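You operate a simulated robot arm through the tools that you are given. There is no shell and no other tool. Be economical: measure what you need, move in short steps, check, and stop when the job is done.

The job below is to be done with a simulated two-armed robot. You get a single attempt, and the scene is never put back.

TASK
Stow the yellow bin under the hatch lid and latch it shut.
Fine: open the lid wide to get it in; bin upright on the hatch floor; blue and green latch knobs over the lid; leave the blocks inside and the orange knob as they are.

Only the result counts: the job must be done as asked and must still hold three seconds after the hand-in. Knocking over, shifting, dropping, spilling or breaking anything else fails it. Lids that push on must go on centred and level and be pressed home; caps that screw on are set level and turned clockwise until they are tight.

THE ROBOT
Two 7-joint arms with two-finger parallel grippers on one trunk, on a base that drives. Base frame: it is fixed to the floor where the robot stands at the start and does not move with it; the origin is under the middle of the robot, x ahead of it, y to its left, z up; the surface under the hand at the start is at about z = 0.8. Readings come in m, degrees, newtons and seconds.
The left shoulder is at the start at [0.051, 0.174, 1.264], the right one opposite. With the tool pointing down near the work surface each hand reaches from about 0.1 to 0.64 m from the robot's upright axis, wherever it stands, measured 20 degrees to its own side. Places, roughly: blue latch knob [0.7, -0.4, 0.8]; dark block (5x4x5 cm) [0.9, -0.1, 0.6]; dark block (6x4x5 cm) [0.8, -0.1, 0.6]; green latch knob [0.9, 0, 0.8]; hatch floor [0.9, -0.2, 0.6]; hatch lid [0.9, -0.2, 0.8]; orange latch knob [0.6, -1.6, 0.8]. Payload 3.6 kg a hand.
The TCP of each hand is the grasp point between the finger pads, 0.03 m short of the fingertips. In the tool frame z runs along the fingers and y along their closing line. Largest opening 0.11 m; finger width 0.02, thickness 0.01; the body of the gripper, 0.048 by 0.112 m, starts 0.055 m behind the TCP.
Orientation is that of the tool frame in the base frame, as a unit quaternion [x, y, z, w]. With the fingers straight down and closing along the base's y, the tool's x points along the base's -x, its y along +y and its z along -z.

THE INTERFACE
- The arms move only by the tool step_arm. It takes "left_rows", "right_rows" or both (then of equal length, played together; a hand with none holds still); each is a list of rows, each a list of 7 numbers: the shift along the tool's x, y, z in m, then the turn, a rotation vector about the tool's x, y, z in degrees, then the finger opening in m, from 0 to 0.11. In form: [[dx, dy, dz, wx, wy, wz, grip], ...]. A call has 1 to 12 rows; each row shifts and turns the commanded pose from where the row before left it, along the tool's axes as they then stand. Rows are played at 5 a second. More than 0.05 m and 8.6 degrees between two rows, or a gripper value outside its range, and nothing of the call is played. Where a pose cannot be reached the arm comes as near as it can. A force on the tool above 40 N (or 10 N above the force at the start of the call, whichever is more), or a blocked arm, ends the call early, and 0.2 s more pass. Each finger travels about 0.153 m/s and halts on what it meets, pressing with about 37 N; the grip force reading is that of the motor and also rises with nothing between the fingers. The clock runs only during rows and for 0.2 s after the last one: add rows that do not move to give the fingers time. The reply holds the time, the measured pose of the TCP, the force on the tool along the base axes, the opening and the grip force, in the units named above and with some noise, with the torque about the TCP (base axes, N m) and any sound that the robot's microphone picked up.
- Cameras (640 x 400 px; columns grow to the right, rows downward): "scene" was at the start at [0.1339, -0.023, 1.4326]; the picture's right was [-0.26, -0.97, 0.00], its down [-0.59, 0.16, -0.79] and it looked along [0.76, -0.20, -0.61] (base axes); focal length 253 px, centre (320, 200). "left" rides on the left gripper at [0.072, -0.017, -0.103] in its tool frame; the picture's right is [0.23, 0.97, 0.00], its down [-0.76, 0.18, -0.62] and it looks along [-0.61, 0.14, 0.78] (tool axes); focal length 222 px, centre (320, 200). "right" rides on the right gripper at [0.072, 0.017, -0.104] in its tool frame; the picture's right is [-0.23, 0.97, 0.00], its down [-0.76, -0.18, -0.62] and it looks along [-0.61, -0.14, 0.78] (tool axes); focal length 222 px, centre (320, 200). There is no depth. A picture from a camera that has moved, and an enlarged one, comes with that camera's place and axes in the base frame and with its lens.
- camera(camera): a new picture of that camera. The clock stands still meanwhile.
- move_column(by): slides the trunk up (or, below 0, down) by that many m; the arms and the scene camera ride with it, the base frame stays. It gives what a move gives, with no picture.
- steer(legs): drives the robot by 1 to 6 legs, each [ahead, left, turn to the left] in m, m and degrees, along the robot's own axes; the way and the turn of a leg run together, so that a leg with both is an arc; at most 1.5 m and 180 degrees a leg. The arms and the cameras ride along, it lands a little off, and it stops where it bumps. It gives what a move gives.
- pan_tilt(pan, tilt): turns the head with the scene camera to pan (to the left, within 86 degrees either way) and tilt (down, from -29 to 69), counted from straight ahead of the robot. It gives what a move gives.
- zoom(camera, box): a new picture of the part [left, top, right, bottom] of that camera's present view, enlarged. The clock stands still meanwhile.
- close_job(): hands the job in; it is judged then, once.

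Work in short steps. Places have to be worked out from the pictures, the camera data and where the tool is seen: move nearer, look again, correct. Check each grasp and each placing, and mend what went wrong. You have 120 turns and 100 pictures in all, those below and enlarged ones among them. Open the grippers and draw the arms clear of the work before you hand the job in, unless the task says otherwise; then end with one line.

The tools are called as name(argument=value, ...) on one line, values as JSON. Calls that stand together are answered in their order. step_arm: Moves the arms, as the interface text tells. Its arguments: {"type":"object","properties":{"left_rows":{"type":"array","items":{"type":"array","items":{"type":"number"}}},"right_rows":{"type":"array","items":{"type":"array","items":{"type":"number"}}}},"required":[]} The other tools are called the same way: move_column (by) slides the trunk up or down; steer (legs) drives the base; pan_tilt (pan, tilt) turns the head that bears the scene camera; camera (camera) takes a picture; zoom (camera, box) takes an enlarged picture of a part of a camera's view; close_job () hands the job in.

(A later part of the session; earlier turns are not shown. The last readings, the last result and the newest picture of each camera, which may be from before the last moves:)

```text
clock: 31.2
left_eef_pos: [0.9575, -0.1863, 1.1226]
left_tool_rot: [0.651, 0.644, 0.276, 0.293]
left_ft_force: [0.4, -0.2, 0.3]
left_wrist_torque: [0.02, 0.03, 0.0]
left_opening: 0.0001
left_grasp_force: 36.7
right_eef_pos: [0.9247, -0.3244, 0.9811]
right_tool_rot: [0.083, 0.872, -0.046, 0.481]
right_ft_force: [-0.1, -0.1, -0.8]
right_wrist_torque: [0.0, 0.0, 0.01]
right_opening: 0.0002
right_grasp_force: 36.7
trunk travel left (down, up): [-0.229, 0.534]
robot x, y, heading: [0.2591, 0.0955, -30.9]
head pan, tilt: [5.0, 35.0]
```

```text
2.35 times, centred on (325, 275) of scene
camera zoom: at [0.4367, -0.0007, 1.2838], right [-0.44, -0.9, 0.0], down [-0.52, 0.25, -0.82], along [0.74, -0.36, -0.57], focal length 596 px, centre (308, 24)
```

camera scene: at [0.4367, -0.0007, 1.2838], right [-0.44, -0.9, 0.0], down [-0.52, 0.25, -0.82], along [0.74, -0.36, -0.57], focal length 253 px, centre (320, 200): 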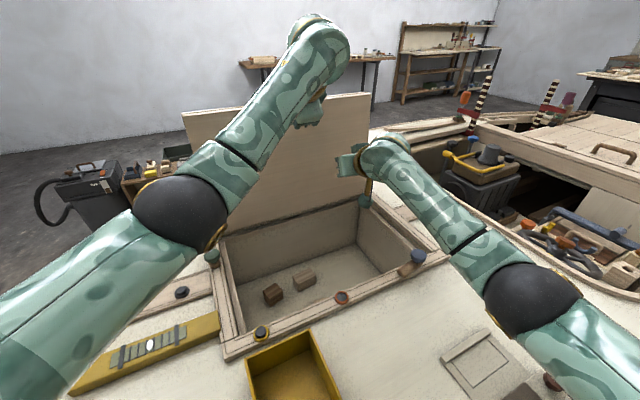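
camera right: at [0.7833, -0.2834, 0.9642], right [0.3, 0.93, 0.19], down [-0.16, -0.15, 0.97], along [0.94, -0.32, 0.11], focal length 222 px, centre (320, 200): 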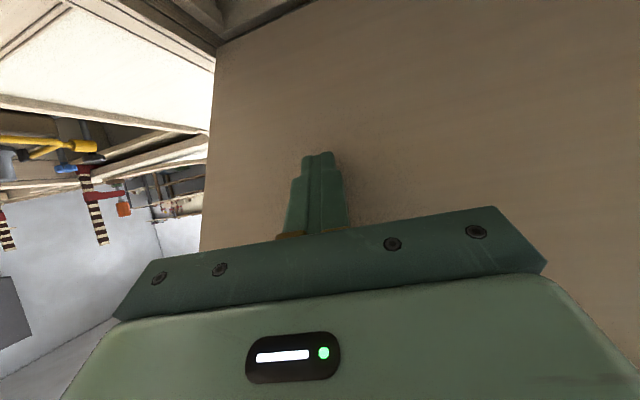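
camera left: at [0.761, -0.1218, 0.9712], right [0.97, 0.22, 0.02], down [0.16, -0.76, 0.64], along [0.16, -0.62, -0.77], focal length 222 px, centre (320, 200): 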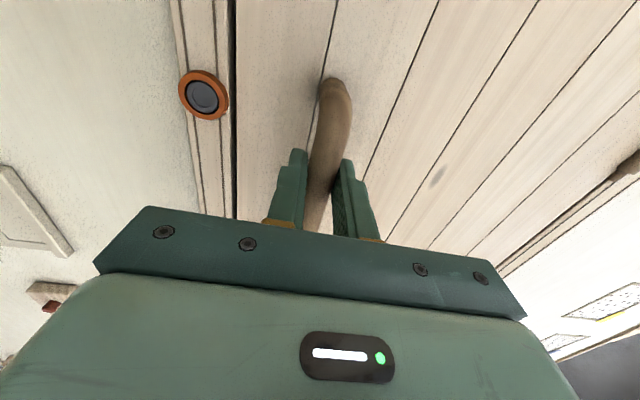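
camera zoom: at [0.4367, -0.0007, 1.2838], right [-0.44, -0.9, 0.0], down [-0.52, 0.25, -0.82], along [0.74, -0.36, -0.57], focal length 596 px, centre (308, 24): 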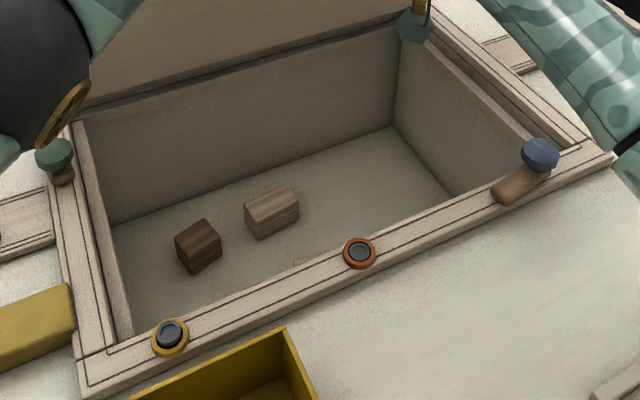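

Inside the hatch the floor spans x≈0.72–1.0, y −0.42…0.015, with a dark and a lighter block near x≈0.92. I withdraw the left hand and bring the right hand above the hatch pointing down, for a view from above.

step_arm(left_rows=[[0.03, -0.023, -0.0298, 0, 0, 0, 0.0], [0.03, -0.023, -0.0298, 0, 0, 0, 0.0], [0.03, -0.023, -0.0298, 0, 0, 0, 0.0], [0.03, -0.023, -0.0298, 0, 0, 0, 0.0], [0.03, -0.023, -0.0298, 0, 0, 0, 0.0], [0.03, -0.023, -0.0298, 0, 0, 0, 0.0], [0.03, -0.023, -0.0298, 0, 0, 0, 0.0], [0.03, -0.023, -0.0298, 0, 0, 0, 0.0]], right_rows=[[0.0024, 0, -0.0321, 0, 7.2, 0, 0.0], [0.0063, 0, -0.0316, 0, 7.2, 0, 0.0], [0.0101, 0, -0.0306, 0, 7.2, 0, 0.0], [0.014, 0, -0.029, 0, 7.2, 0, 0.0], [0.0177, 0, -0.0269, 0, 7.2, 0, 0.0], [0.0208, 0, -0.0246, 0, 7.2, 0, 0.0], [0.0236, 0, -0.0219, 0, 7.2, 0, 0.0], [0.0263, 0, -0.0186, 0, 7.2, 0, 0.0]])

camera(camera="right")

camera(camera="scene")

```text
clock: 33.0
left_eef_pos: [0.7899, 0.0499, 1.038]
left_tool_rot: [0.649, 0.645, 0.276, 0.293]
left_ft_force: [0.1, 2.8, -0.3]
left_wrist_torque: [-0.05, 0.01, -0.06]
left_opening: 0.0
left_grasp_force: 37.1
left hand out of reach, approached as far as the arm can: row 4, 5, 6, 7, 8
right_eef_pos: [0.6991, -0.276, 1.1062]
right_tool_rot: [0.093, 0.996, -0.002, 0.003]
right_ft_force: [-0.8, -0.1, -1.3]
right_wrist_torque: [-0.08, 0.04, 0.01]
right_opening: 0.0
right_grasp_force: 37.2
trunk travel left (down, up): [-0.229, 0.534]
robot x, y, heading: [0.2613, 0.0986, -31.0]
head pan, tilt: [5.0, 35.0]
```

```text
70 pictures are left
camera right: at [0.6295, -0.2459, 1.2092], right [0.4, 0.91, 0.0], down [0.71, -0.31, 0.63], along [0.57, -0.25, -0.78], focal length 222 px, centre (320, 200)
```

right: 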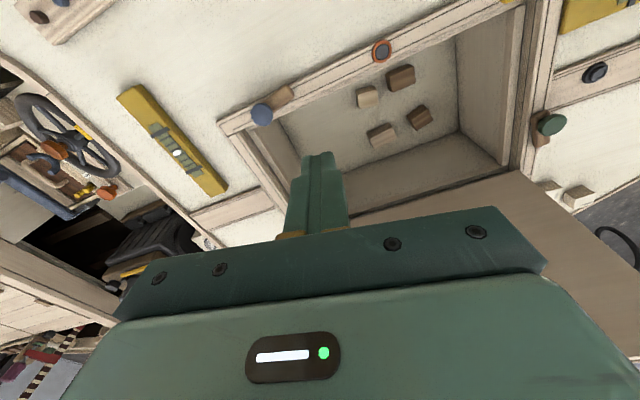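

```text
69 pictures are left
camera scene: at [0.434, 0.0061, 1.2837], right [-0.43, -0.9, 0.0], down [-0.52, 0.25, -0.82], along [0.74, -0.36, -0.57], focal length 253 px, centre (320, 200)
```

scene: 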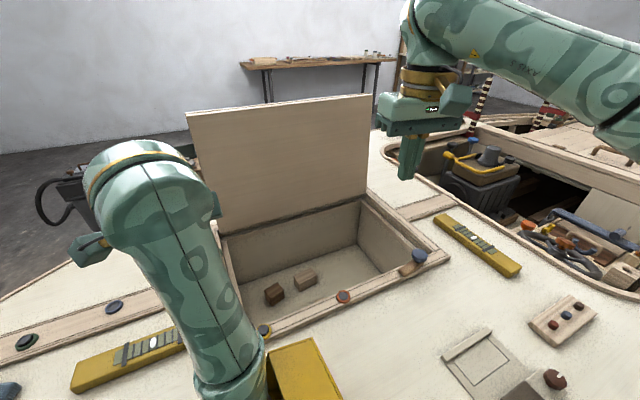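

There are four blocks, all at y > −0.23, so the bin should go to the right at about y≈−0.32. The left arm is folded low near the bin, so I untilt and raise it. The right hand retreats slightly.

step_arm(left_rows=[[0, 0.0144, -0.0139, 7.7, 0, 0, 0.0], [0, 0.0123, -0.0158, 7.7, 0, 0, 0.0], [0, 0.0103, -0.0171, 7.7, 0, 0, 0.0], [0, 0.0078, -0.0184, 7.7, 0, 0, 0.0], [0, 0.0052, -0.0193, 7.7, 0, 0, 0.0], [0, 0.0028, -0.0198, 7.7, 0, 0, 0.0]])

camera(camera="scene")

```text
clock: 34.4
left_eef_pos: [0.9333, 0.0438, 1.0651]
left_tool_rot: [0.714, 0.7, 0.0, 0.012]
left_ft_force: [0.5, 1.1, -0.3]
left_wrist_torque: [-0.02, 0.01, -0.01]
left_opening: 0.0
left_grasp_force: 37.3
left hand out of reach, approached as far as the arm can: row 1, 2, 3, 4, 5
right_eef_pos: [0.7006, -0.2833, 1.1039]
right_tool_rot: [0.094, 0.996, 0.0, 0.003]
right_ft_force: [-0.2, 0.8, -0.7]
right_wrist_torque: [-0.03, 0.01, 0.01]
right_opening: 0.0
right_grasp_force: 36.6
trunk travel left (down, up): [-0.229, 0.534]
robot x, y, heading: [0.2594, 0.0935, -30.7]
head pan, tilt: [5.0, 35.0]
```

```text
68 pictures are left
camera scene: at [0.4366, -0.0006, 1.2838], right [-0.44, -0.9, 0.0], down [-0.52, 0.25, -0.82], along [0.74, -0.36, -0.57], focal length 253 px, centre (320, 200)
```

scene: 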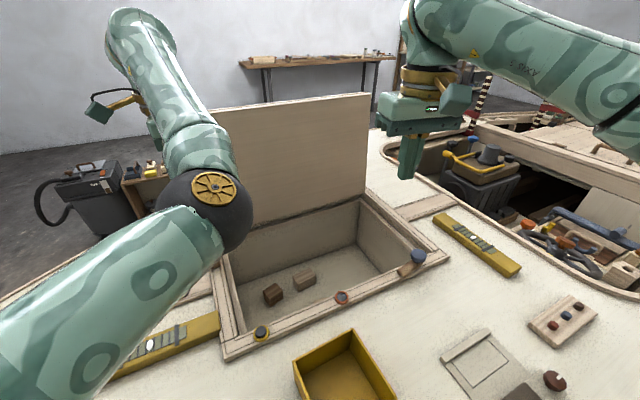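

The left elbow nudged the bin a few centimetres toward −y while the arm was folded; the bin is still upright on deck. I bring the left arm back to a natural pose high above the deck.

step_arm(left_rows=[[-0.005, -0.035, -0.02, 0, 0, -8.5, 0.05], [0.0002, -0.0353, -0.02, 0, 0, -8.5, 0.05], [0.0054, -0.035, -0.02, 0, 0, -8.5, 0.05], [0.0106, -0.0338, -0.02, 0, 0, -8.5, 0.05], [0.0155, -0.0318, -0.02, 0, 0, -8.5, 0.05], [0.0199, -0.0292, -0.02, 0, 0, -8.5, 0.05]])

pan_tilt(pan=0, tilt=60)

camera(camera="scene")

```text
clock: 35.8
left_eef_pos: [0.8665, 0.0512, 1.2034]
left_tool_rot: [0.304, 0.95, -0.068, -0.001]
left_ft_force: [-1.5, 1.7, 0.2]
left_wrist_torque: [-0.06, -0.11, 0.05]
left_opening: 0.0499
left_grasp_force: 0.0
left hand out of reach, approached as far as the arm can: row 1, 2, 3, 4, 5, 6
right_eef_pos: [0.6973, -0.2815, 1.1063]
right_tool_rot: [0.093, 0.996, 0.0, 0.004]
right_ft_force: [0.4, -0.1, -0.2]
right_wrist_torque: [0.01, 0.0, -0.01]
right_opening: 0.0
right_grasp_force: 36.7
trunk travel left (down, up): [-0.229, 0.534]
robot x, y, heading: [0.2624, 0.0976, -30.8]
head pan, tilt: [5.0, 35.0]
```

```text
clock: 36.7
left_eef_pos: [0.8699, 0.0497, 1.2016]
left_tool_rot: [0.306, 0.95, -0.068, -0.004]
left_ft_force: [-0.4, 0.7, -0.2]
left_wrist_torque: [0.0, 0.0, 0.0]
left_opening: 0.0501
left_grasp_force: 0.0
right_eef_pos: [0.7008, -0.2835, 1.1047]
right_tool_rot: [0.093, 0.996, 0.001, 0.003]
right_ft_force: [-0.4, -0.3, 0.5]
right_wrist_torque: [0.01, -0.01, -0.04]
right_opening: 0.0
right_grasp_force: 37.3
trunk travel left (down, up): [-0.229, 0.534]
robot x, y, heading: [0.2621, 0.0987, -31.1]
head pan, tilt: [0.0, 60.0]
```

```text
67 pictures are left
camera scene: at [0.4145, 0.0037, 1.2496], right [-0.51, -0.86, 0.0], down [-0.74, 0.44, -0.5], along [0.43, -0.26, -0.87], focal length 253 px, centre (320, 200)
```

scene: 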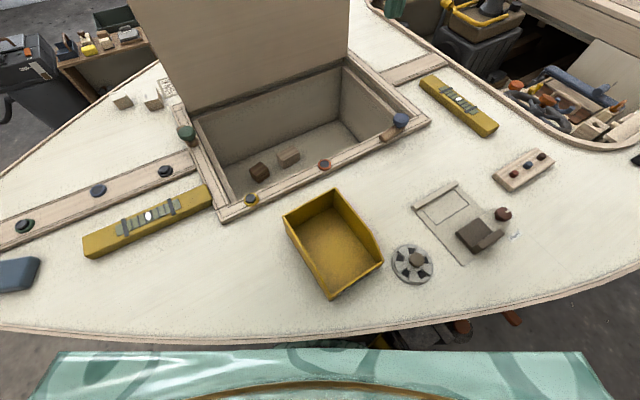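

zoom(camera="scene", box=[270, 170, 450, 310])

```text
2.86 times, centred on (360, 240) of scene
camera zoom: at [0.4145, 0.0037, 1.2496], right [-0.51, -0.86, 0.0], down [-0.74, 0.44, -0.5], along [0.43, -0.26, -0.87], focal length 723 px, centre (206, 86)
```

zoom: 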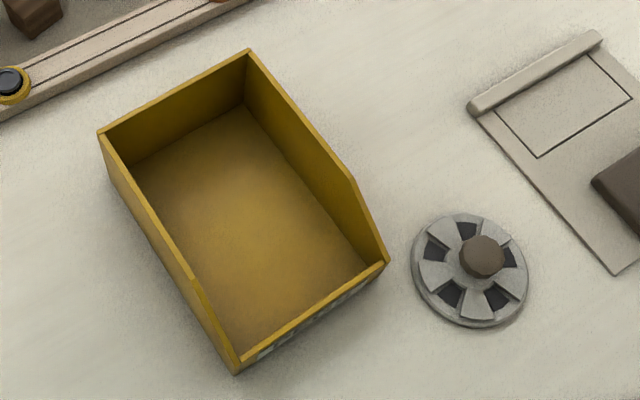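

The bin now lies at x 0.46–0.61, y −0.15…−0.043, clear of the dial. It is too close for a clean right-arm grasp, so I back the base off 0.15 m along its heading.

steer(legs=[[-0.16, 0, 0]])

camera(camera="scene")

```text
clock: 38.1
left_eef_pos: [0.7358, 0.1261, 1.2008]
left_tool_rot: [0.309, 0.949, -0.065, -0.007]
left_ft_force: [-0.3, -0.8, 0.2]
left_wrist_torque: [-0.03, -0.03, 0.0]
left_opening: 0.0504
left_grasp_force: 0.1
right_eef_pos: [0.5648, -0.2041, 1.1055]
right_tool_rot: [0.096, 0.995, 0.001, 0.003]
right_ft_force: [-0.2, -0.4, -0.4]
right_wrist_torque: [-0.01, -0.03, -0.05]
right_opening: 0.0
right_grasp_force: 36.6
trunk travel left (down, up): [-0.229, 0.534]
robot x, y, heading: [0.1249, 0.1746, -31.4]
head pan, tilt: [0.0, 60.0]
```

```text
65 pictures are left
camera scene: at [0.2794, 0.0838, 1.2497], right [-0.52, -0.86, 0.0], down [-0.74, 0.45, -0.5], along [0.43, -0.26, -0.87], focal length 253 px, centre (320, 200)
```

scene: 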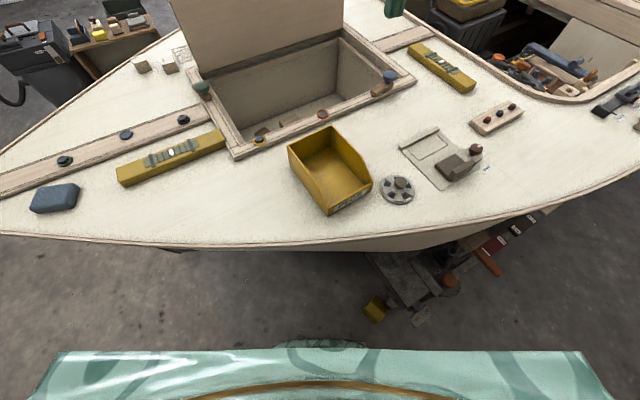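

With more room now, I orient the right hand: closing along y, tilted 25° forward, over the bin's left wall.

step_arm(right_rows=[[0, 0.04, 0, 0, 0, -6.75, 0.05], [0, 0.04, 0, 0, 0, -6.75, 0.05], [0, 0.04, 0, 0, -8.33, 0, 0.05], [0, 0.04, 0, 0, -8.33, 0, 0.05], [0, 0, 0, 0, -8.34, 0, 0.05], [0, 0, 0, 0, 0, 0, 0.05]])

camera(camera="scene")

camera(camera="right")

```text
clock: 39.5
left_eef_pos: [0.7367, 0.1259, 1.1994]
left_tool_rot: [0.309, 0.949, -0.066, -0.006]
left_ft_force: [-0.3, 0.5, -0.5]
left_wrist_torque: [-0.01, 0.02, -0.01]
left_opening: 0.0503
left_grasp_force: 0.1
right_eef_pos: [0.5717, -0.0471, 1.1047]
right_tool_rot: [-0.021, 0.976, 0.005, 0.218]
right_ft_force: [0.7, 0.1, 0.6]
right_wrist_torque: [-0.01, 0.01, 0.03]
right_opening: 0.05
right_grasp_force: 0.1
trunk travel left (down, up): [-0.229, 0.534]
robot x, y, heading: [0.1291, 0.1815, -31.4]
head pan, tilt: [0.0, 60.0]
```

```text
64 pictures are left
camera scene: at [0.281, 0.0837, 1.2494], right [-0.52, -0.86, 0.0], down [-0.74, 0.45, -0.5], along [0.43, -0.26, -0.87], focal length 253 px, centre (320, 200)
```

scene: 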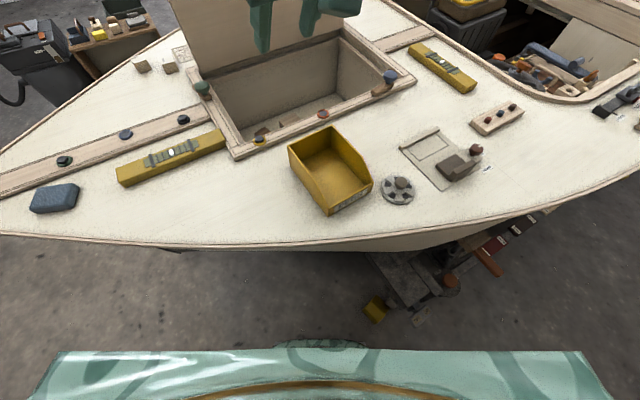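

```text
63 pictures are left
camera right: at [0.4608, -0.0353, 1.1672], right [0.16, 0.98, 0.1], down [0.43, -0.16, 0.89], along [0.89, -0.1, -0.45], focal length 222 px, centre (320, 200)
```

right: 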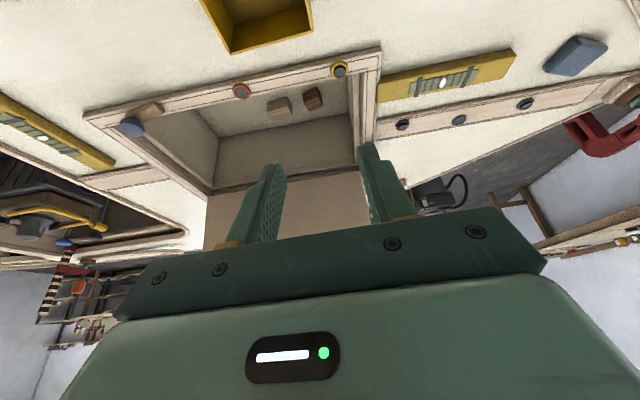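

The bin computes to the same place from this view. I lower the hand so its fingers straddle the left wall at x≈0.553, TCP z≈0.85.

step_arm(right_rows=[[0.0179, 0.0005, 0.0321, 0, 0, 0, 0.05], [0.0179, 0.0005, 0.0321, 0, 0, 0, 0.05], [0.0179, 0.0005, 0.0321, 0, 0, 0, 0.05], [0.0179, 0.0005, 0.0321, 0, 0, 0, 0.05], [0.0179, 0.0005, 0.0321, 0, 0, 0, 0.05], [0.0179, 0.0005, 0.0321, 0, 0, 0, 0.05]])

camera(camera="scene")

camera(camera="right")

```text
clock: 40.9
left_eef_pos: [0.7372, 0.1245, 1.1995]
left_tool_rot: [0.309, 0.949, -0.066, -0.008]
left_ft_force: [-0.3, -0.5, 0.4]
left_wrist_torque: [0.01, -0.03, -0.04]
left_opening: 0.0501
left_grasp_force: 0.0
right_eef_pos: [0.5591, -0.0417, 0.8867]
right_tool_rot: [-0.021, 0.976, 0.005, 0.218]
right_ft_force: [0.7, 0.0, -0.1]
right_wrist_torque: [-0.01, 0.01, 0.0]
right_opening: 0.05
right_grasp_force: 0.1
trunk travel left (down, up): [-0.229, 0.534]
robot x, y, heading: [0.1257, 0.1723, -31.2]
head pan, tilt: [0.0, 60.0]
```

```text
62 pictures are left
camera scene: at [0.281, 0.0828, 1.2493], right [-0.52, -0.86, 0.0], down [-0.74, 0.45, -0.5], along [0.43, -0.26, -0.87], focal length 253 px, centre (320, 200)
```

scene: 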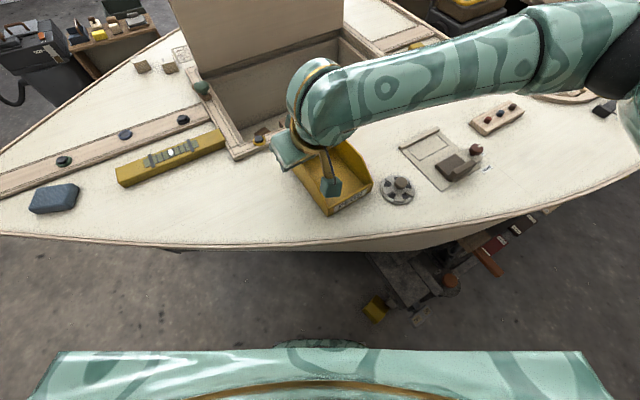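

```text
61 pictures are left
camera right: at [0.4481, -0.0299, 0.9492], right [0.16, 0.98, 0.1], down [0.43, -0.16, 0.89], along [0.89, -0.1, -0.45], focal length 222 px, centre (320, 200)
```

right: 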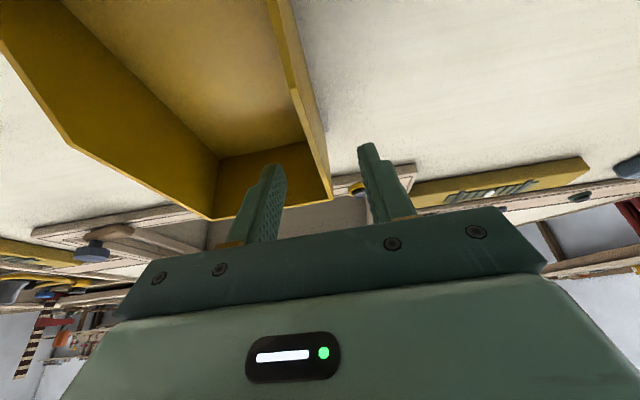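

The wall is between the fingers. I lower the last 4 cm and close.

step_arm(right_rows=[[0.0105, -0.001, 0.0165, 0, 0, 0, 0.05], [0.0105, -0.001, 0.0165, 0, 0, 0, 0.05], [0, 0, 0, 0, 0, 0, 0.0], [0, 0, 0, 0, 0, 0, 0.0], [0, 0, 0, 0, 0, 0, 0.0]])

camera(camera="right")

```text
clock: 42.1
left_eef_pos: [0.737, 0.1268, 1.1998]
left_tool_rot: [0.31, 0.948, -0.065, -0.008]
left_ft_force: [0.4, 0.1, -0.3]
left_wrist_torque: [-0.02, -0.04, 0.0]
left_opening: 0.0503
left_grasp_force: 0.0
right_eef_pos: [0.5563, -0.0449, 0.8462]
right_tool_rot: [-0.021, 0.976, 0.003, 0.219]
right_ft_force: [1.2, 0.7, -0.1]
right_wrist_torque: [0.03, -0.04, 0.02]
right_opening: 0.0036
right_grasp_force: 36.9
trunk travel left (down, up): [-0.229, 0.534]
robot x, y, heading: [0.1303, 0.1772, -31.2]
head pan, tilt: [0.0, 60.0]
```

```text
60 pictures are left
camera right: at [0.4451, -0.0327, 0.9095], right [0.16, 0.98, 0.1], down [0.43, -0.16, 0.89], along [0.89, -0.1, -0.45], focal length 222 px, centre (320, 200)
```

right: 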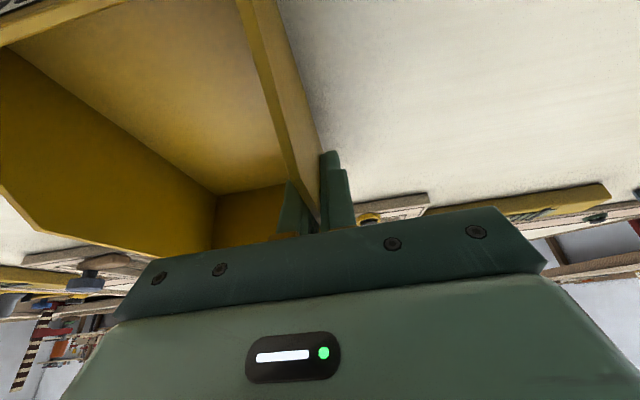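

The wall is gripped (3.6 mm). I lift straight up.

step_arm(right_rows=[[-0.0085, 0, -0.018, 0, 0, 0, 0.0], [-0.017, 0, -0.036, 0, 0, 0, 0.0], [-0.017, 0, -0.036, 0, 0, 0, 0.0], [-0.017, 0, -0.036, 0, 0, 0, 0.0], [-0.017, 0, -0.036, 0, 0, 0, 0.0]])

camera(camera="right")

camera(camera="scene")

```text
clock: 43.3
left_eef_pos: [0.7358, 0.1267, 1.2002]
left_tool_rot: [0.309, 0.949, -0.066, -0.007]
left_ft_force: [-0.5, 1.1, 0.5]
left_wrist_torque: [0.01, -0.05, 0.03]
left_opening: 0.0502
left_grasp_force: 0.2
right_eef_pos: [0.5522, -0.0431, 1.0269]
right_tool_rot: [-0.022, 0.976, 0.005, 0.219]
right_ft_force: [0.2, 0.3, -0.3]
right_wrist_torque: [0.04, -0.01, 0.01]
right_opening: 0.0036
right_grasp_force: 36.8
trunk travel left (down, up): [-0.229, 0.534]
robot x, y, heading: [0.1253, 0.1779, -31.3]
head pan, tilt: [0.0, 60.0]
```

```text
59 pictures are left
camera right: at [0.4404, -0.0313, 1.0889], right [0.16, 0.98, 0.1], down [0.43, -0.16, 0.89], along [0.89, -0.1, -0.45], focal length 222 px, centre (320, 200)
```

right: 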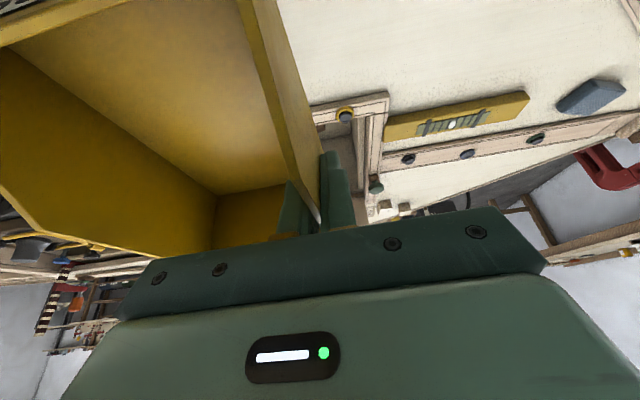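

```text
58 pictures are left
camera scene: at [0.2802, 0.0835, 1.2496], right [-0.52, -0.86, 0.0], down [-0.74, 0.45, -0.5], along [0.43, -0.26, -0.87], focal length 253 px, centre (320, 200)
```

scene: 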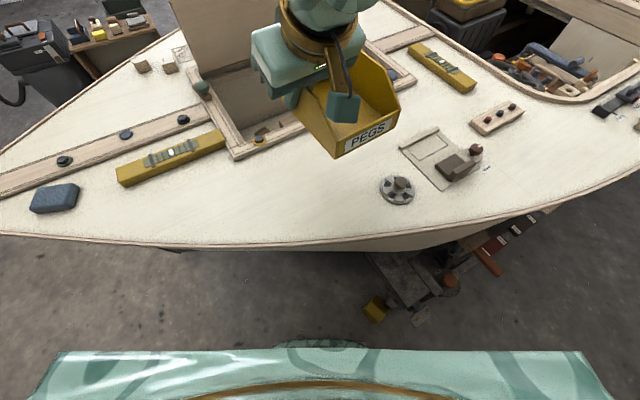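

The bin hangs level. I drive back ahead to the earlier position by the hull.

steer(legs=[[0.1, 0, 0]])

steer(legs=[[0.06, 0, 0]])

```text
clock: 44.4
left_eef_pos: [0.8223, 0.0743, 1.1991]
left_tool_rot: [0.309, 0.949, -0.065, -0.007]
left_ft_force: [0.9, -1.2, -0.6]
left_wrist_torque: [-0.02, 0.01, -0.01]
left_opening: 0.0499
left_grasp_force: 0.0
right_eef_pos: [0.6356, -0.096, 1.0254]
right_tool_rot: [-0.021, 0.976, 0.006, 0.218]
right_ft_force: [-0.4, 0.3, -0.9]
right_wrist_torque: [0.06, 0.0, 0.03]
right_opening: 0.0034
right_grasp_force: 37.0
trunk travel left (down, up): [-0.229, 0.534]
robot x, y, heading: [0.2107, 0.1271, -31.0]
head pan, tilt: [0.0, 60.0]
```

```text
clock: 45.3
left_eef_pos: [0.8125, 0.0849, 1.2248]
left_tool_rot: [0.309, 0.948, -0.075, 0.016]
left_ft_force: [-2.0, 0.8, 2.1]
left_wrist_torque: [-0.06, -0.14, 0.03]
left_opening: 0.0501
left_grasp_force: 0.0
right_eef_pos: [0.63, -0.0892, 1.0456]
right_tool_rot: [-0.024, 0.971, -0.009, 0.237]
right_ft_force: [-1.5, 1.9, 0.9]
right_wrist_torque: [-0.06, -0.02, 0.01]
right_opening: 0.0038
right_grasp_force: 37.2
trunk travel left (down, up): [-0.229, 0.534]
robot x, y, heading: [0.2366, 0.1131, -31.6]
head pan, tilt: [0.0, 60.0]
stopped in leg 1: the robot was blocked; the commanded pose is now the measured one
```

It is blocked slightly earlier and the robot leans a little. I ease back and then go forward again with a small leftward shift.

steer(legs=[[-0.03, 0.0, 0]])

steer(legs=[[0.06, 0.025, 0]])

```text
clock: 46.2
left_eef_pos: [0.8156, 0.0753, 1.2051]
left_tool_rot: [0.314, 0.947, -0.066, -0.001]
left_ft_force: [1.9, -0.4, 0.0]
left_wrist_torque: [0.03, 0.08, -0.05]
left_opening: 0.0503
left_grasp_force: 0.1
right_eef_pos: [0.6307, -0.0934, 1.0292]
right_tool_rot: [-0.019, 0.975, 0.001, 0.223]
right_ft_force: [0.4, -0.9, -0.7]
right_wrist_torque: [0.11, 0.04, 0.02]
right_opening: 0.0037
right_grasp_force: 37.0
trunk travel left (down, up): [-0.229, 0.534]
robot x, y, heading: [0.2203, 0.1223, -31.5]
head pan, tilt: [0.0, 60.0]
```

```text
clock: 47.1
left_eef_pos: [0.8683, 0.0636, 1.2107]
left_tool_rot: [0.313, 0.948, -0.064, 0.002]
left_ft_force: [0.1, -1.2, -1.0]
left_wrist_torque: [0.04, -0.01, 0.03]
left_opening: 0.0503
left_grasp_force: 0.1
right_eef_pos: [0.6869, -0.105, 1.0317]
right_tool_rot: [-0.021, 0.974, 0.002, 0.225]
right_ft_force: [0.8, -1.1, -1.3]
right_wrist_torque: [0.1, -0.04, 0.03]
right_opening: 0.0037
right_grasp_force: 37.0
trunk travel left (down, up): [-0.229, 0.534]
robot x, y, heading: [0.2761, 0.1116, -31.3]
head pan, tilt: [0.0, 60.0]
```

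That worked, the robot is at (0.276, 0.112). I try one more small diagonal step for reach.

steer(legs=[[0.04, 0.02, 0]])

camera(camera="scene")

```text
clock: 47.8
left_eef_pos: [0.8692, 0.0675, 1.2091]
left_tool_rot: [0.314, 0.947, -0.066, 0.002]
left_ft_force: [0.5, -0.1, 0.7]
left_wrist_torque: [0.04, 0.03, -0.01]
left_opening: 0.0502
left_grasp_force: 0.1
right_eef_pos: [0.6865, -0.1015, 1.0315]
right_tool_rot: [-0.02, 0.974, -0.002, 0.225]
right_ft_force: [-0.3, 0.1, -0.5]
right_wrist_torque: [0.05, 0.0, 0.01]
right_opening: 0.0038
right_grasp_force: 36.7
trunk travel left (down, up): [-0.229, 0.534]
robot x, y, heading: [0.2782, 0.1127, -31.4]
head pan, tilt: [0.0, 60.0]
stopped in leg 1: the robot was blocked; the commanded pose is now the measured one
```

```text
57 pictures are left
camera scene: at [0.4319, 0.018, 1.2493], right [-0.52, -0.85, 0.0], down [-0.74, 0.45, -0.5], along [0.43, -0.26, -0.87], focal length 253 px, centre (320, 200)
```

scene: 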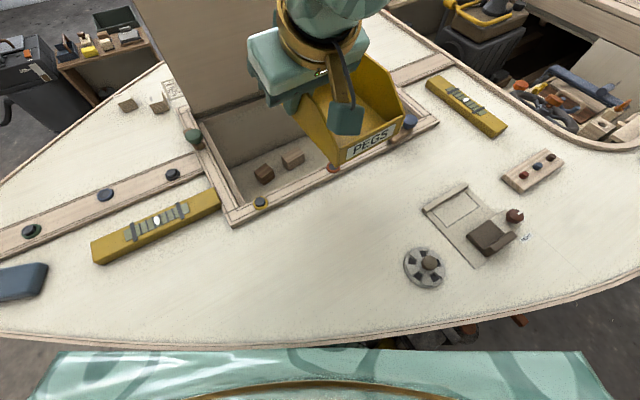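

The boat has not moved (blue knob still at (0.712, −0.392)). I carry the bin over the right part of the hatch at this height.

step_arm(right_rows=[[-0.025, -0.0302, 0.0122, 0, 0, 0, 0.0], [-0.025, -0.0302, 0.0122, 0, 0, 0, 0.0], [-0.025, -0.0302, 0.0122, 0, 0, 0, 0.0], [-0.025, -0.0302, 0.0122, 0, 0, 0, 0.0], [-0.025, -0.0302, 0.0122, 0, 0, 0, 0.0], [-0.025, -0.0302, 0.0122, 0, 0, 0, 0.0], [0, 0, 0, 0, 0, 0, 0.0]])

pan_tilt(pan=2, tilt=50)

camera(camera="scene")

```text
clock: 49.4
left_eef_pos: [0.868, 0.0671, 1.2107]
left_tool_rot: [0.313, 0.947, -0.066, 0.003]
left_ft_force: [-0.1, -0.4, -0.5]
left_wrist_torque: [0.01, -0.01, 0.01]
left_opening: 0.05
left_grasp_force: 0.0
right_eef_pos: [0.8599, -0.2745, 1.0362]
right_tool_rot: [-0.021, 0.974, -0.001, 0.225]
right_ft_force: [-0.3, 0.2, -0.9]
right_wrist_torque: [0.05, -0.01, -0.01]
right_opening: 0.0037
right_grasp_force: 36.9
trunk travel left (down, up): [-0.229, 0.534]
robot x, y, heading: [0.2808, 0.1119, -31.6]
head pan, tilt: [0.0, 60.0]
```

```text
clock: 50.1
left_eef_pos: [0.8678, 0.0683, 1.2104]
left_tool_rot: [0.313, 0.947, -0.066, 0.002]
left_ft_force: [0.6, 1.0, 0.8]
left_wrist_torque: [0.0, 0.0, 0.03]
left_opening: 0.0501
left_grasp_force: 0.1
right_eef_pos: [0.8604, -0.2759, 1.0345]
right_tool_rot: [-0.021, 0.974, -0.001, 0.226]
right_ft_force: [0.3, -0.2, -1.1]
right_wrist_torque: [0.08, 0.0, -0.02]
right_opening: 0.0035
right_grasp_force: 37.1
trunk travel left (down, up): [-0.229, 0.534]
robot x, y, heading: [0.2805, 0.1137, -31.3]
head pan, tilt: [2.0, 50.0]
```

```text
56 pictures are left
camera scene: at [0.4418, 0.0153, 1.2619], right [-0.49, -0.87, 0.0], down [-0.67, 0.38, -0.64], along [0.56, -0.31, -0.77], focal length 253 px, centre (320, 200)
```

scene: 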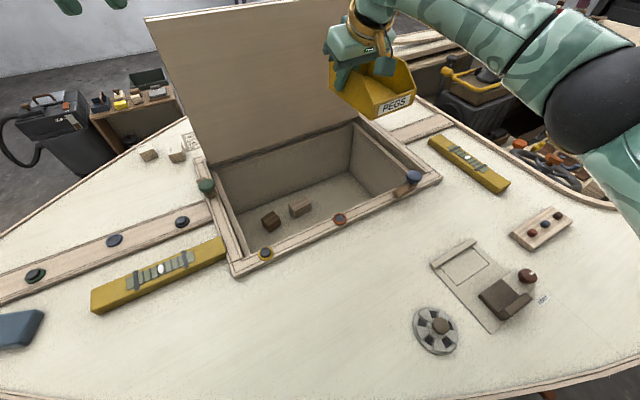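

The bin hangs over the free right part. I lower the trunk 0.10 m, then descend with the arm.

move_column(by=-0.1)

step_arm(right_rows=[[0.0175, 0, 0.036, 0, 0, 0, 0.0], [0.0175, 0, 0.036, 0, 0, 0, 0.0]])

camera(camera="scene")

camera(camera="right")

```text
clock: 51.4
left_eef_pos: [0.8719, 0.1098, 1.0947]
left_tool_rot: [0.309, 0.948, -0.077, -0.014]
left_ft_force: [-1.2, -0.5, -0.9]
left_wrist_torque: [-0.02, -0.09, 0.02]
left_opening: 0.05
left_grasp_force: 0.1
right_eef_pos: [0.8466, -0.2284, 0.9531]
right_tool_rot: [-0.027, 0.973, -0.018, 0.229]
right_ft_force: [-2.4, -1.4, 1.8]
right_wrist_torque: [0.14, -0.07, 0.04]
right_opening: 0.0037
right_grasp_force: 37.5
trunk travel left (down, up): [-0.129, 0.634]
robot x, y, heading: [0.2658, 0.1255, -31.1]
head pan, tilt: [2.0, 50.0]
```

```text
clock: 52.2
left_eef_pos: [0.8613, 0.0922, 1.0937]
left_tool_rot: [0.297, 0.953, -0.061, -0.016]
left_ft_force: [-3.1, 1.7, 0.2]
left_wrist_torque: [-0.11, -0.28, 0.05]
left_opening: 0.05
left_grasp_force: 0.0
right_eef_pos: [0.8469, -0.244, 0.8613]
right_tool_rot: [-0.036, 0.973, 0.001, 0.228]
right_ft_force: [-4.0, 1.5, 1.3]
right_wrist_torque: [-0.05, -0.2, -0.06]
right_opening: 0.0037
right_grasp_force: 36.4
trunk travel left (down, up): [-0.129, 0.634]
robot x, y, heading: [0.2559, 0.1228, -29.3]
head pan, tilt: [2.0, 50.0]
stopped in row 2 (right hand): the arm was blocked; the commanded pose is now the measured one
```

```text
55 pictures are left
camera scene: at [0.4544, 0.0057, 1.1607], right [-0.46, -0.89, -0.01], down [-0.67, 0.35, -0.65], along [0.58, -0.3, -0.76], focal length 253 px, centre (320, 200)
```

scene: 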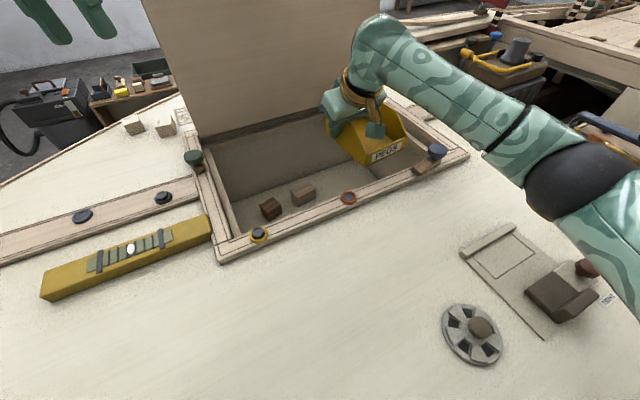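

```text
54 pictures are left
camera right: at [0.7344, -0.2338, 0.9207], right [0.13, 0.99, 0.09], down [0.42, -0.14, 0.9], along [0.9, -0.08, -0.43], focal length 222 px, centre (320, 200)
```

right: 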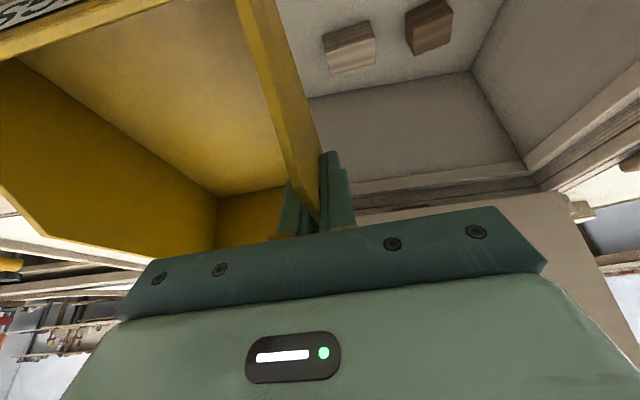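

Lowering the trunk made the body bear on the deck edge (the robot shifted and turned). I raise the trunk 0.06 to relieve it.

move_column(by=0.06)

camera(camera="scene")

```text
clock: 53.2
left_eef_pos: [0.8782, 0.0712, 1.1474]
left_tool_rot: [0.303, 0.951, -0.06, -0.023]
left_ft_force: [1.1, 0.1, -0.4]
left_wrist_torque: [0.03, 0.01, -0.04]
left_opening: 0.05
left_grasp_force: 0.0
right_eef_pos: [0.8562, -0.2646, 0.9107]
right_tool_rot: [-0.03, 0.974, 0.002, 0.223]
right_ft_force: [0.3, -0.1, -1.4]
right_wrist_torque: [0.06, 0.02, 0.0]
right_opening: 0.0035
right_grasp_force: 36.8
trunk travel left (down, up): [-0.189, 0.574]
robot x, y, heading: [0.2649, 0.1207, -30.0]
head pan, tilt: [2.0, 50.0]
```

```text
53 pictures are left
camera scene: at [0.4492, 0.0122, 1.2196], right [-0.47, -0.88, 0.0], down [-0.68, 0.36, -0.64], along [0.56, -0.3, -0.77], focal length 253 px, centre (320, 200)
```

scene: 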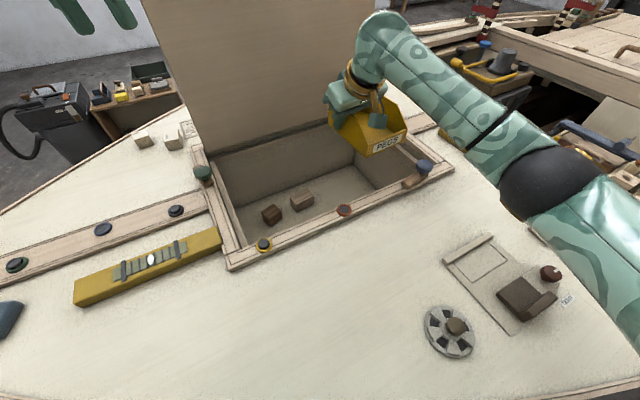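

The robot is settled, the boat is unmoved and the bin is still level over the hatch. I descend with the arm alone.

step_arm(right_rows=[[0.0175, -0.004, 0.036, 0, 0, 0, 0.0], [0.0175, -0.004, 0.036, 0, 0, 0, 0.0], [0.0175, 0, 0.036, 0, 0, 0, 0.0]])

camera(camera="scene")

```text
clock: 54.0
left_eef_pos: [0.8763, 0.0742, 1.1486]
left_tool_rot: [0.303, 0.951, -0.06, -0.022]
left_ft_force: [0.0, -0.1, 0.0]
left_wrist_torque: [0.01, 0.0, -0.02]
left_opening: 0.0504
left_grasp_force: 0.1
right_eef_pos: [0.8588, -0.273, 0.7914]
right_tool_rot: [-0.029, 0.974, 0.002, 0.225]
right_ft_force: [0.1, 0.4, -1.3]
right_wrist_torque: [0.07, 0.04, 0.02]
right_opening: 0.0037
right_grasp_force: 37.2
trunk travel left (down, up): [-0.189, 0.574]
robot x, y, heading: [0.266, 0.117, -30.2]
head pan, tilt: [2.0, 50.0]
```

```text
52 pictures are left
camera scene: at [0.4474, 0.0135, 1.2201], right [-0.47, -0.88, 0.0], down [-0.68, 0.36, -0.64], along [0.56, -0.3, -0.77], focal length 253 px, centre (320, 200)
```

scene: 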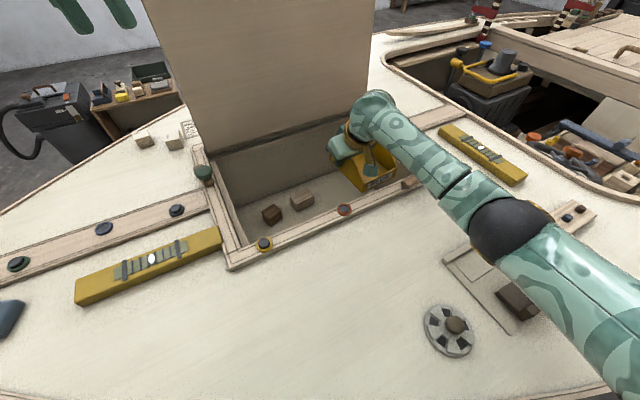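

The bin is inside the hatch mouth and clear of the blocks. I lower further, carefully.

step_arm(right_rows=[[0.0131, 0, 0.027, 0, 0, 0, 0.0], [0.0131, 0, 0.027, 0, 0, 0, 0.0], [0.0088, 0, 0.018, 0, 0, 0, 0.0]])

camera(camera="scene")

camera(camera="right")

```text
clock: 54.8
left_eef_pos: [0.8751, 0.0741, 1.1478]
left_tool_rot: [0.303, 0.951, -0.061, -0.021]
left_ft_force: [0.8, -0.1, -0.7]
left_wrist_torque: [0.02, 0.01, 0.02]
left_opening: 0.05
left_grasp_force: 0.0
right_eef_pos: [0.8609, -0.2732, 0.7342]
right_tool_rot: [-0.033, 0.972, 0.001, 0.233]
right_ft_force: [-1.4, 4.4, 24.6]
right_wrist_torque: [0.0, 3.38, -0.57]
right_opening: 0.0037
right_grasp_force: 36.9
trunk travel left (down, up): [-0.189, 0.574]
robot x, y, heading: [0.2637, 0.1163, -30.2]
head pan, tilt: [2.0, 50.0]
stopped in row 3 (right hand): the force on the tool passed its limit at 55 N (the readings are from after the stop); the commanded pose is now the measured one
```

```text
51 pictures are left
camera scene: at [0.4467, 0.0141, 1.2205], right [-0.47, -0.88, 0.0], down [-0.67, 0.36, -0.64], along [0.57, -0.3, -0.77], focal length 253 px, centre (320, 200)
```

scene: 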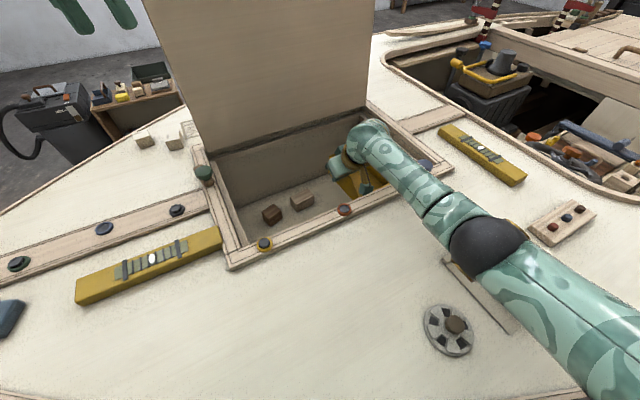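

```text
50 pictures are left
camera right: at [0.7486, -0.2616, 0.7929], right [0.14, 0.99, 0.09], down [0.41, -0.14, 0.9], along [0.9, -0.09, -0.42], focal length 222 px, centre (320, 200)
```

right: 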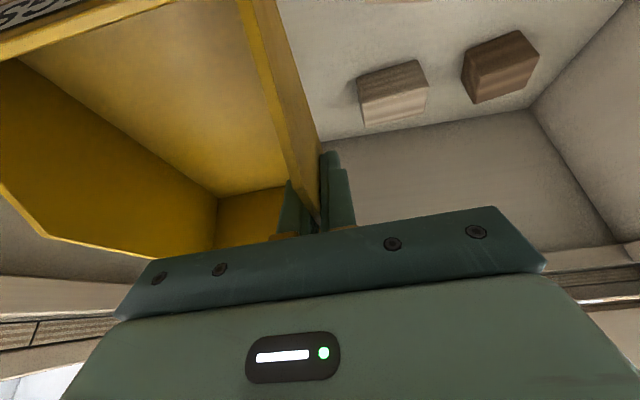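

The force (torque places it about 0.14 m behind the TCP) means the back of the tilted hand meets the front frame: a lean toward the robot does not fit. I raise the bin out and will re-grasp it so that the hand leans sideways along the hatch instead.

step_arm(right_rows=[[-0.0175, 0, -0.036, 0, 0, 0, 0.0], [-0.0175, 0, -0.036, 0, 0, 0, 0.0], [-0.0175, 0, -0.036, 0, 0, 0, 0.0], [-0.0175, 0, -0.036, 0, 0, 0, 0.0], [-0.0175, 0, -0.036, 0, 0, 0, 0.0], [-0.0175, 0, -0.036, 0, 0, 0, 0.0]])

steer(legs=[[0.03, 0.05, 0]])

```text
clock: 56.2
left_eef_pos: [0.8757, 0.0735, 1.1488]
left_tool_rot: [0.304, 0.95, -0.062, -0.021]
left_ft_force: [0.4, 0.4, 0.0]
left_wrist_torque: [-0.02, -0.01, -0.02]
left_opening: 0.0502
left_grasp_force: 0.0
right_eef_pos: [0.8565, -0.2676, 0.9725]
right_tool_rot: [-0.031, 0.973, 0.001, 0.231]
right_ft_force: [-0.2, 0.4, -0.6]
right_wrist_torque: [0.05, -0.01, -0.01]
right_opening: 0.0037
right_grasp_force: 37.2
trunk travel left (down, up): [-0.189, 0.574]
robot x, y, heading: [0.2637, 0.1221, -30.3]
head pan, tilt: [2.0, 50.0]
```

```text
clock: 57.1
left_eef_pos: [0.9279, 0.1021, 1.1473]
left_tool_rot: [0.304, 0.951, -0.06, -0.022]
left_ft_force: [0.9, 0.3, 0.2]
left_wrist_torque: [-0.03, 0.01, 0.03]
left_opening: 0.0501
left_grasp_force: 0.0
right_eef_pos: [0.9093, -0.2376, 0.972]
right_tool_rot: [-0.033, 0.973, 0.001, 0.23]
right_ft_force: [0.6, 0.5, -0.3]
right_wrist_torque: [0.01, 0.02, 0.05]
right_opening: 0.0032
right_grasp_force: 37.4
trunk travel left (down, up): [-0.189, 0.574]
robot x, y, heading: [0.3153, 0.1455, -30.5]
head pan, tilt: [2.0, 50.0]
```

That moved freely to (0.315, 0.146). I try a little further ahead.

steer(legs=[[0.05, 0.0, 0]])

camera(camera="scene")

```text
clock: 58.1
left_eef_pos: [0.9332, 0.1098, 1.157]
left_tool_rot: [0.297, 0.953, -0.062, -0.013]
left_ft_force: [0.0, -0.6, -0.4]
left_wrist_torque: [0.0, -0.05, 0.01]
left_opening: 0.0502
left_grasp_force: 0.0
right_eef_pos: [0.9224, -0.2331, 0.9831]
right_tool_rot: [-0.039, 0.97, -0.002, 0.238]
right_ft_force: [0.2, 0.6, -0.4]
right_wrist_torque: [0.05, 0.01, -0.02]
right_opening: 0.0038
right_grasp_force: 37.1
trunk travel left (down, up): [-0.189, 0.574]
robot x, y, heading: [0.3384, 0.1394, -29.8]
head pan, tilt: [2.0, 50.0]
stopped in leg 1: the robot was blocked; the commanded pose is now the measured one
```

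```text
49 pictures are left
camera scene: at [0.5049, 0.0449, 1.2241], right [-0.46, -0.89, 0.0], down [-0.67, 0.35, -0.65], along [0.58, -0.3, -0.76], focal length 253 px, centre (320, 200)
```

scene: 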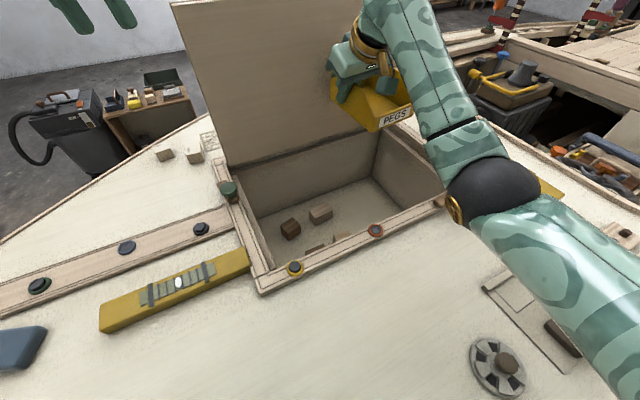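

Gained again, now at (0.338, 0.139). I repeat the zigzag once: left, then ahead.

steer(legs=[[0.02, 0.05, 0]])

steer(legs=[[0.05, 0.01, 0]])

```text
clock: 59.1
left_eef_pos: [0.9679, 0.1854, 1.1566]
left_tool_rot: [0.274, 0.96, -0.06, -0.014]
left_ft_force: [-0.9, 0.3, 0.8]
left_wrist_torque: [-0.03, -0.02, 0.03]
left_opening: 0.0503
left_grasp_force: 0.0
right_eef_pos: [0.9699, -0.1553, 0.9816]
right_tool_rot: [-0.061, 0.97, 0.006, 0.237]
right_ft_force: [-8.1, -3.1, 1.5]
right_wrist_torque: [-0.25, 0.31, -0.95]
right_opening: 0.0058
right_grasp_force: 36.8
trunk travel left (down, up): [-0.189, 0.574]
robot x, y, heading: [0.366, 0.1884, -26.7]
head pan, tilt: [2.0, 50.0]
```

```text
clock: 60.3
left_eef_pos: [1.0481, 0.2543, 1.1026]
left_tool_rot: [0.256, 0.962, -0.087, -0.038]
left_ft_force: [1.0, -1.8, -2.1]
left_wrist_torque: [0.13, 0.05, -0.01]
left_opening: 0.0501
left_grasp_force: 0.1
right_eef_pos: [1.0148, -0.0893, 1.0079]
right_tool_rot: [-0.135, 0.954, -0.066, 0.259]
right_ft_force: [-112.2, 4.8, -19.9]
right_wrist_torque: [0.58, 5.25, -2.85]
right_opening: 0.0088
right_grasp_force: 37.3
trunk travel left (down, up): [-0.189, 0.574]
robot x, y, heading: [0.3938, 0.1923, -26.2]
head pan, tilt: [2.0, 50.0]
stopped in leg 1: the robot was blocked; the commanded pose is now the measured one
```

The bin ran into the open lid (−112 N). I back off at once.

steer(legs=[[-0.05, 0.0, 0]])

camera(camera="scene")

camera(camera="right")

```text
clock: 61.0
left_eef_pos: [1.0767, 0.301, 1.0181]
left_tool_rot: [0.22, 0.961, -0.134, -0.099]
left_ft_force: [0.5, -1.7, 0.3]
left_wrist_torque: [0.09, 0.02, -0.01]
left_opening: 0.0502
left_grasp_force: 0.0
right_eef_pos: [1.0214, -0.1127, 1.0525]
right_tool_rot: [-0.145, 0.931, -0.147, 0.302]
right_ft_force: [-130.9, -1.8, 34.6]
right_wrist_torque: [-0.05, 5.16, -2.22]
right_opening: 0.0075
right_grasp_force: 36.7
trunk travel left (down, up): [-0.189, 0.574]
robot x, y, heading: [0.3864, 0.1871, -27.8]
head pan, tilt: [2.0, 50.0]
stopped in leg 1: the robot was blocked; the commanded pose is now the measured one
```

```text
48 pictures are left
camera scene: at [0.5089, 0.0711, 1.2307], right [-0.44, -0.9, -0.04], down [-0.65, 0.35, -0.67], along [0.62, -0.27, -0.74], focal length 253 px, centre (320, 200)
```

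scene: 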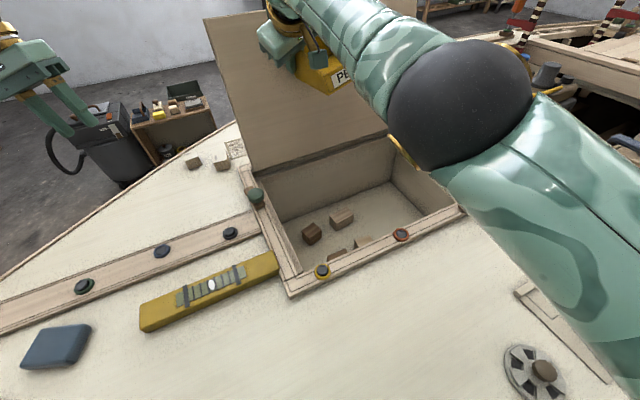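

```text
47 pictures are left
camera right: at [0.8992, -0.1031, 1.0882], right [0.0, 0.97, -0.23], down [0.25, 0.23, 0.94], along [0.97, -0.06, -0.24], focal length 222 px, centre (320, 200)
```

right: 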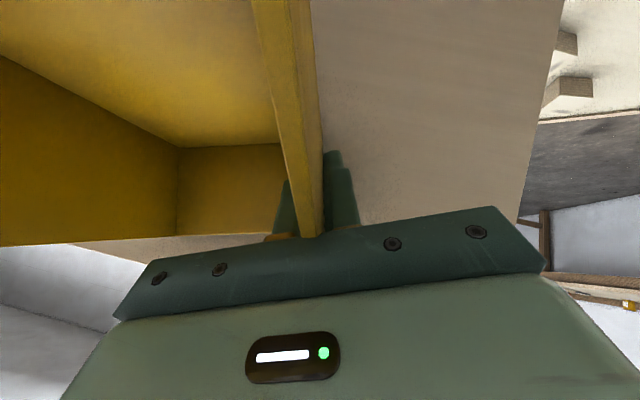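

The robot leans and still presses the lid, so I retract the right hand in −x.

step_arm(right_rows=[[0.0155, 0.0036, -0.0121, 0, 0, 0, 0.0], [0.0311, 0.0072, -0.0242, 0, 0, 0, 0.0], [0.0311, 0.0072, -0.0242, 0, 0, 0, 0.0]])

camera(camera="scene")

```text
clock: 61.3
left_eef_pos: [1.0868, 0.3128, 0.9757]
left_tool_rot: [0.199, 0.958, -0.158, -0.133]
left_ft_force: [0.2, -1.2, 1.1]
left_wrist_torque: [0.12, 0.02, -0.08]
left_opening: 0.05
left_grasp_force: 0.0
right_eef_pos: [1.0243, -0.1394, 1.0662]
right_tool_rot: [-0.14, 0.92, -0.186, 0.315]
right_ft_force: [-68.3, 1.0, 33.3]
right_wrist_torque: [-1.79, 1.22, -3.22]
right_opening: 0.005
right_grasp_force: 37.2
trunk travel left (down, up): [-0.189, 0.574]
robot x, y, heading: [0.3832, 0.1825, -29.5]
head pan, tilt: [2.0, 50.0]
stopped in row 1 (left hand): the arm was blocked; the commanded pose is now the measured one
```

```text
46 pictures are left
camera scene: at [0.5121, 0.0634, 1.2307], right [-0.46, -0.89, -0.04], down [-0.65, 0.36, -0.67], along [0.61, -0.29, -0.74], focal length 253 px, centre (320, 200)
```

scene: 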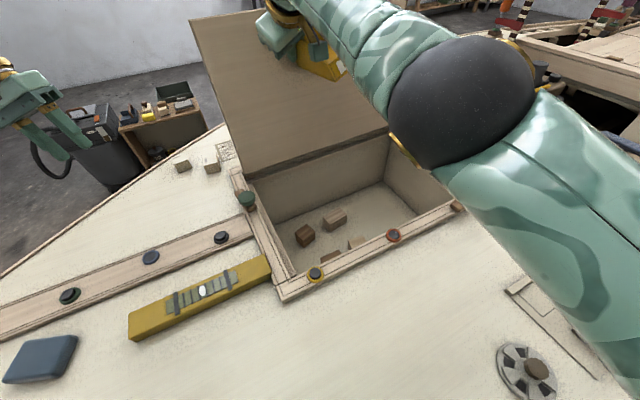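

step_arm(right_rows=[[0.0155, 0.0036, -0.0121, 0, 0, 0, 0.0], [0.0233, 0.0054, -0.018, 0, 0, 0, 0.0], [0.0311, 0.0072, -0.0242, 0, 0, 0, 0.0]], left_rows=[[0, 0, -0.02, 0, 0, 0, 0.05], [0, 0, -0.03, 0, 0, 0, 0.05], [0, 0, -0.03, 0, 0, 0, 0.05]])

```text
clock: 61.7
left_eef_pos: [1.0917, 0.3417, 0.9492]
left_tool_rot: [0.195, 0.955, -0.171, -0.144]
left_ft_force: [0.9, 1.2, -0.6]
left_wrist_torque: [-0.02, 0.01, 0.01]
left_opening: 0.05
left_grasp_force: 0.0
right_eef_pos: [1.0279, -0.1377, 1.0792]
right_tool_rot: [-0.147, 0.908, -0.223, 0.322]
right_ft_force: [-126.1, -13.1, 60.5]
right_wrist_torque: [-1.55, 4.09, -2.85]
right_opening: 0.0056
right_grasp_force: 36.6
trunk travel left (down, up): [-0.189, 0.574]
robot x, y, heading: [0.3826, 0.1918, -29.8]
head pan, tilt: [2.0, 50.0]
stopped in row 1 (left hand): the arm was blocked; the commanded pose is now the measured one
```

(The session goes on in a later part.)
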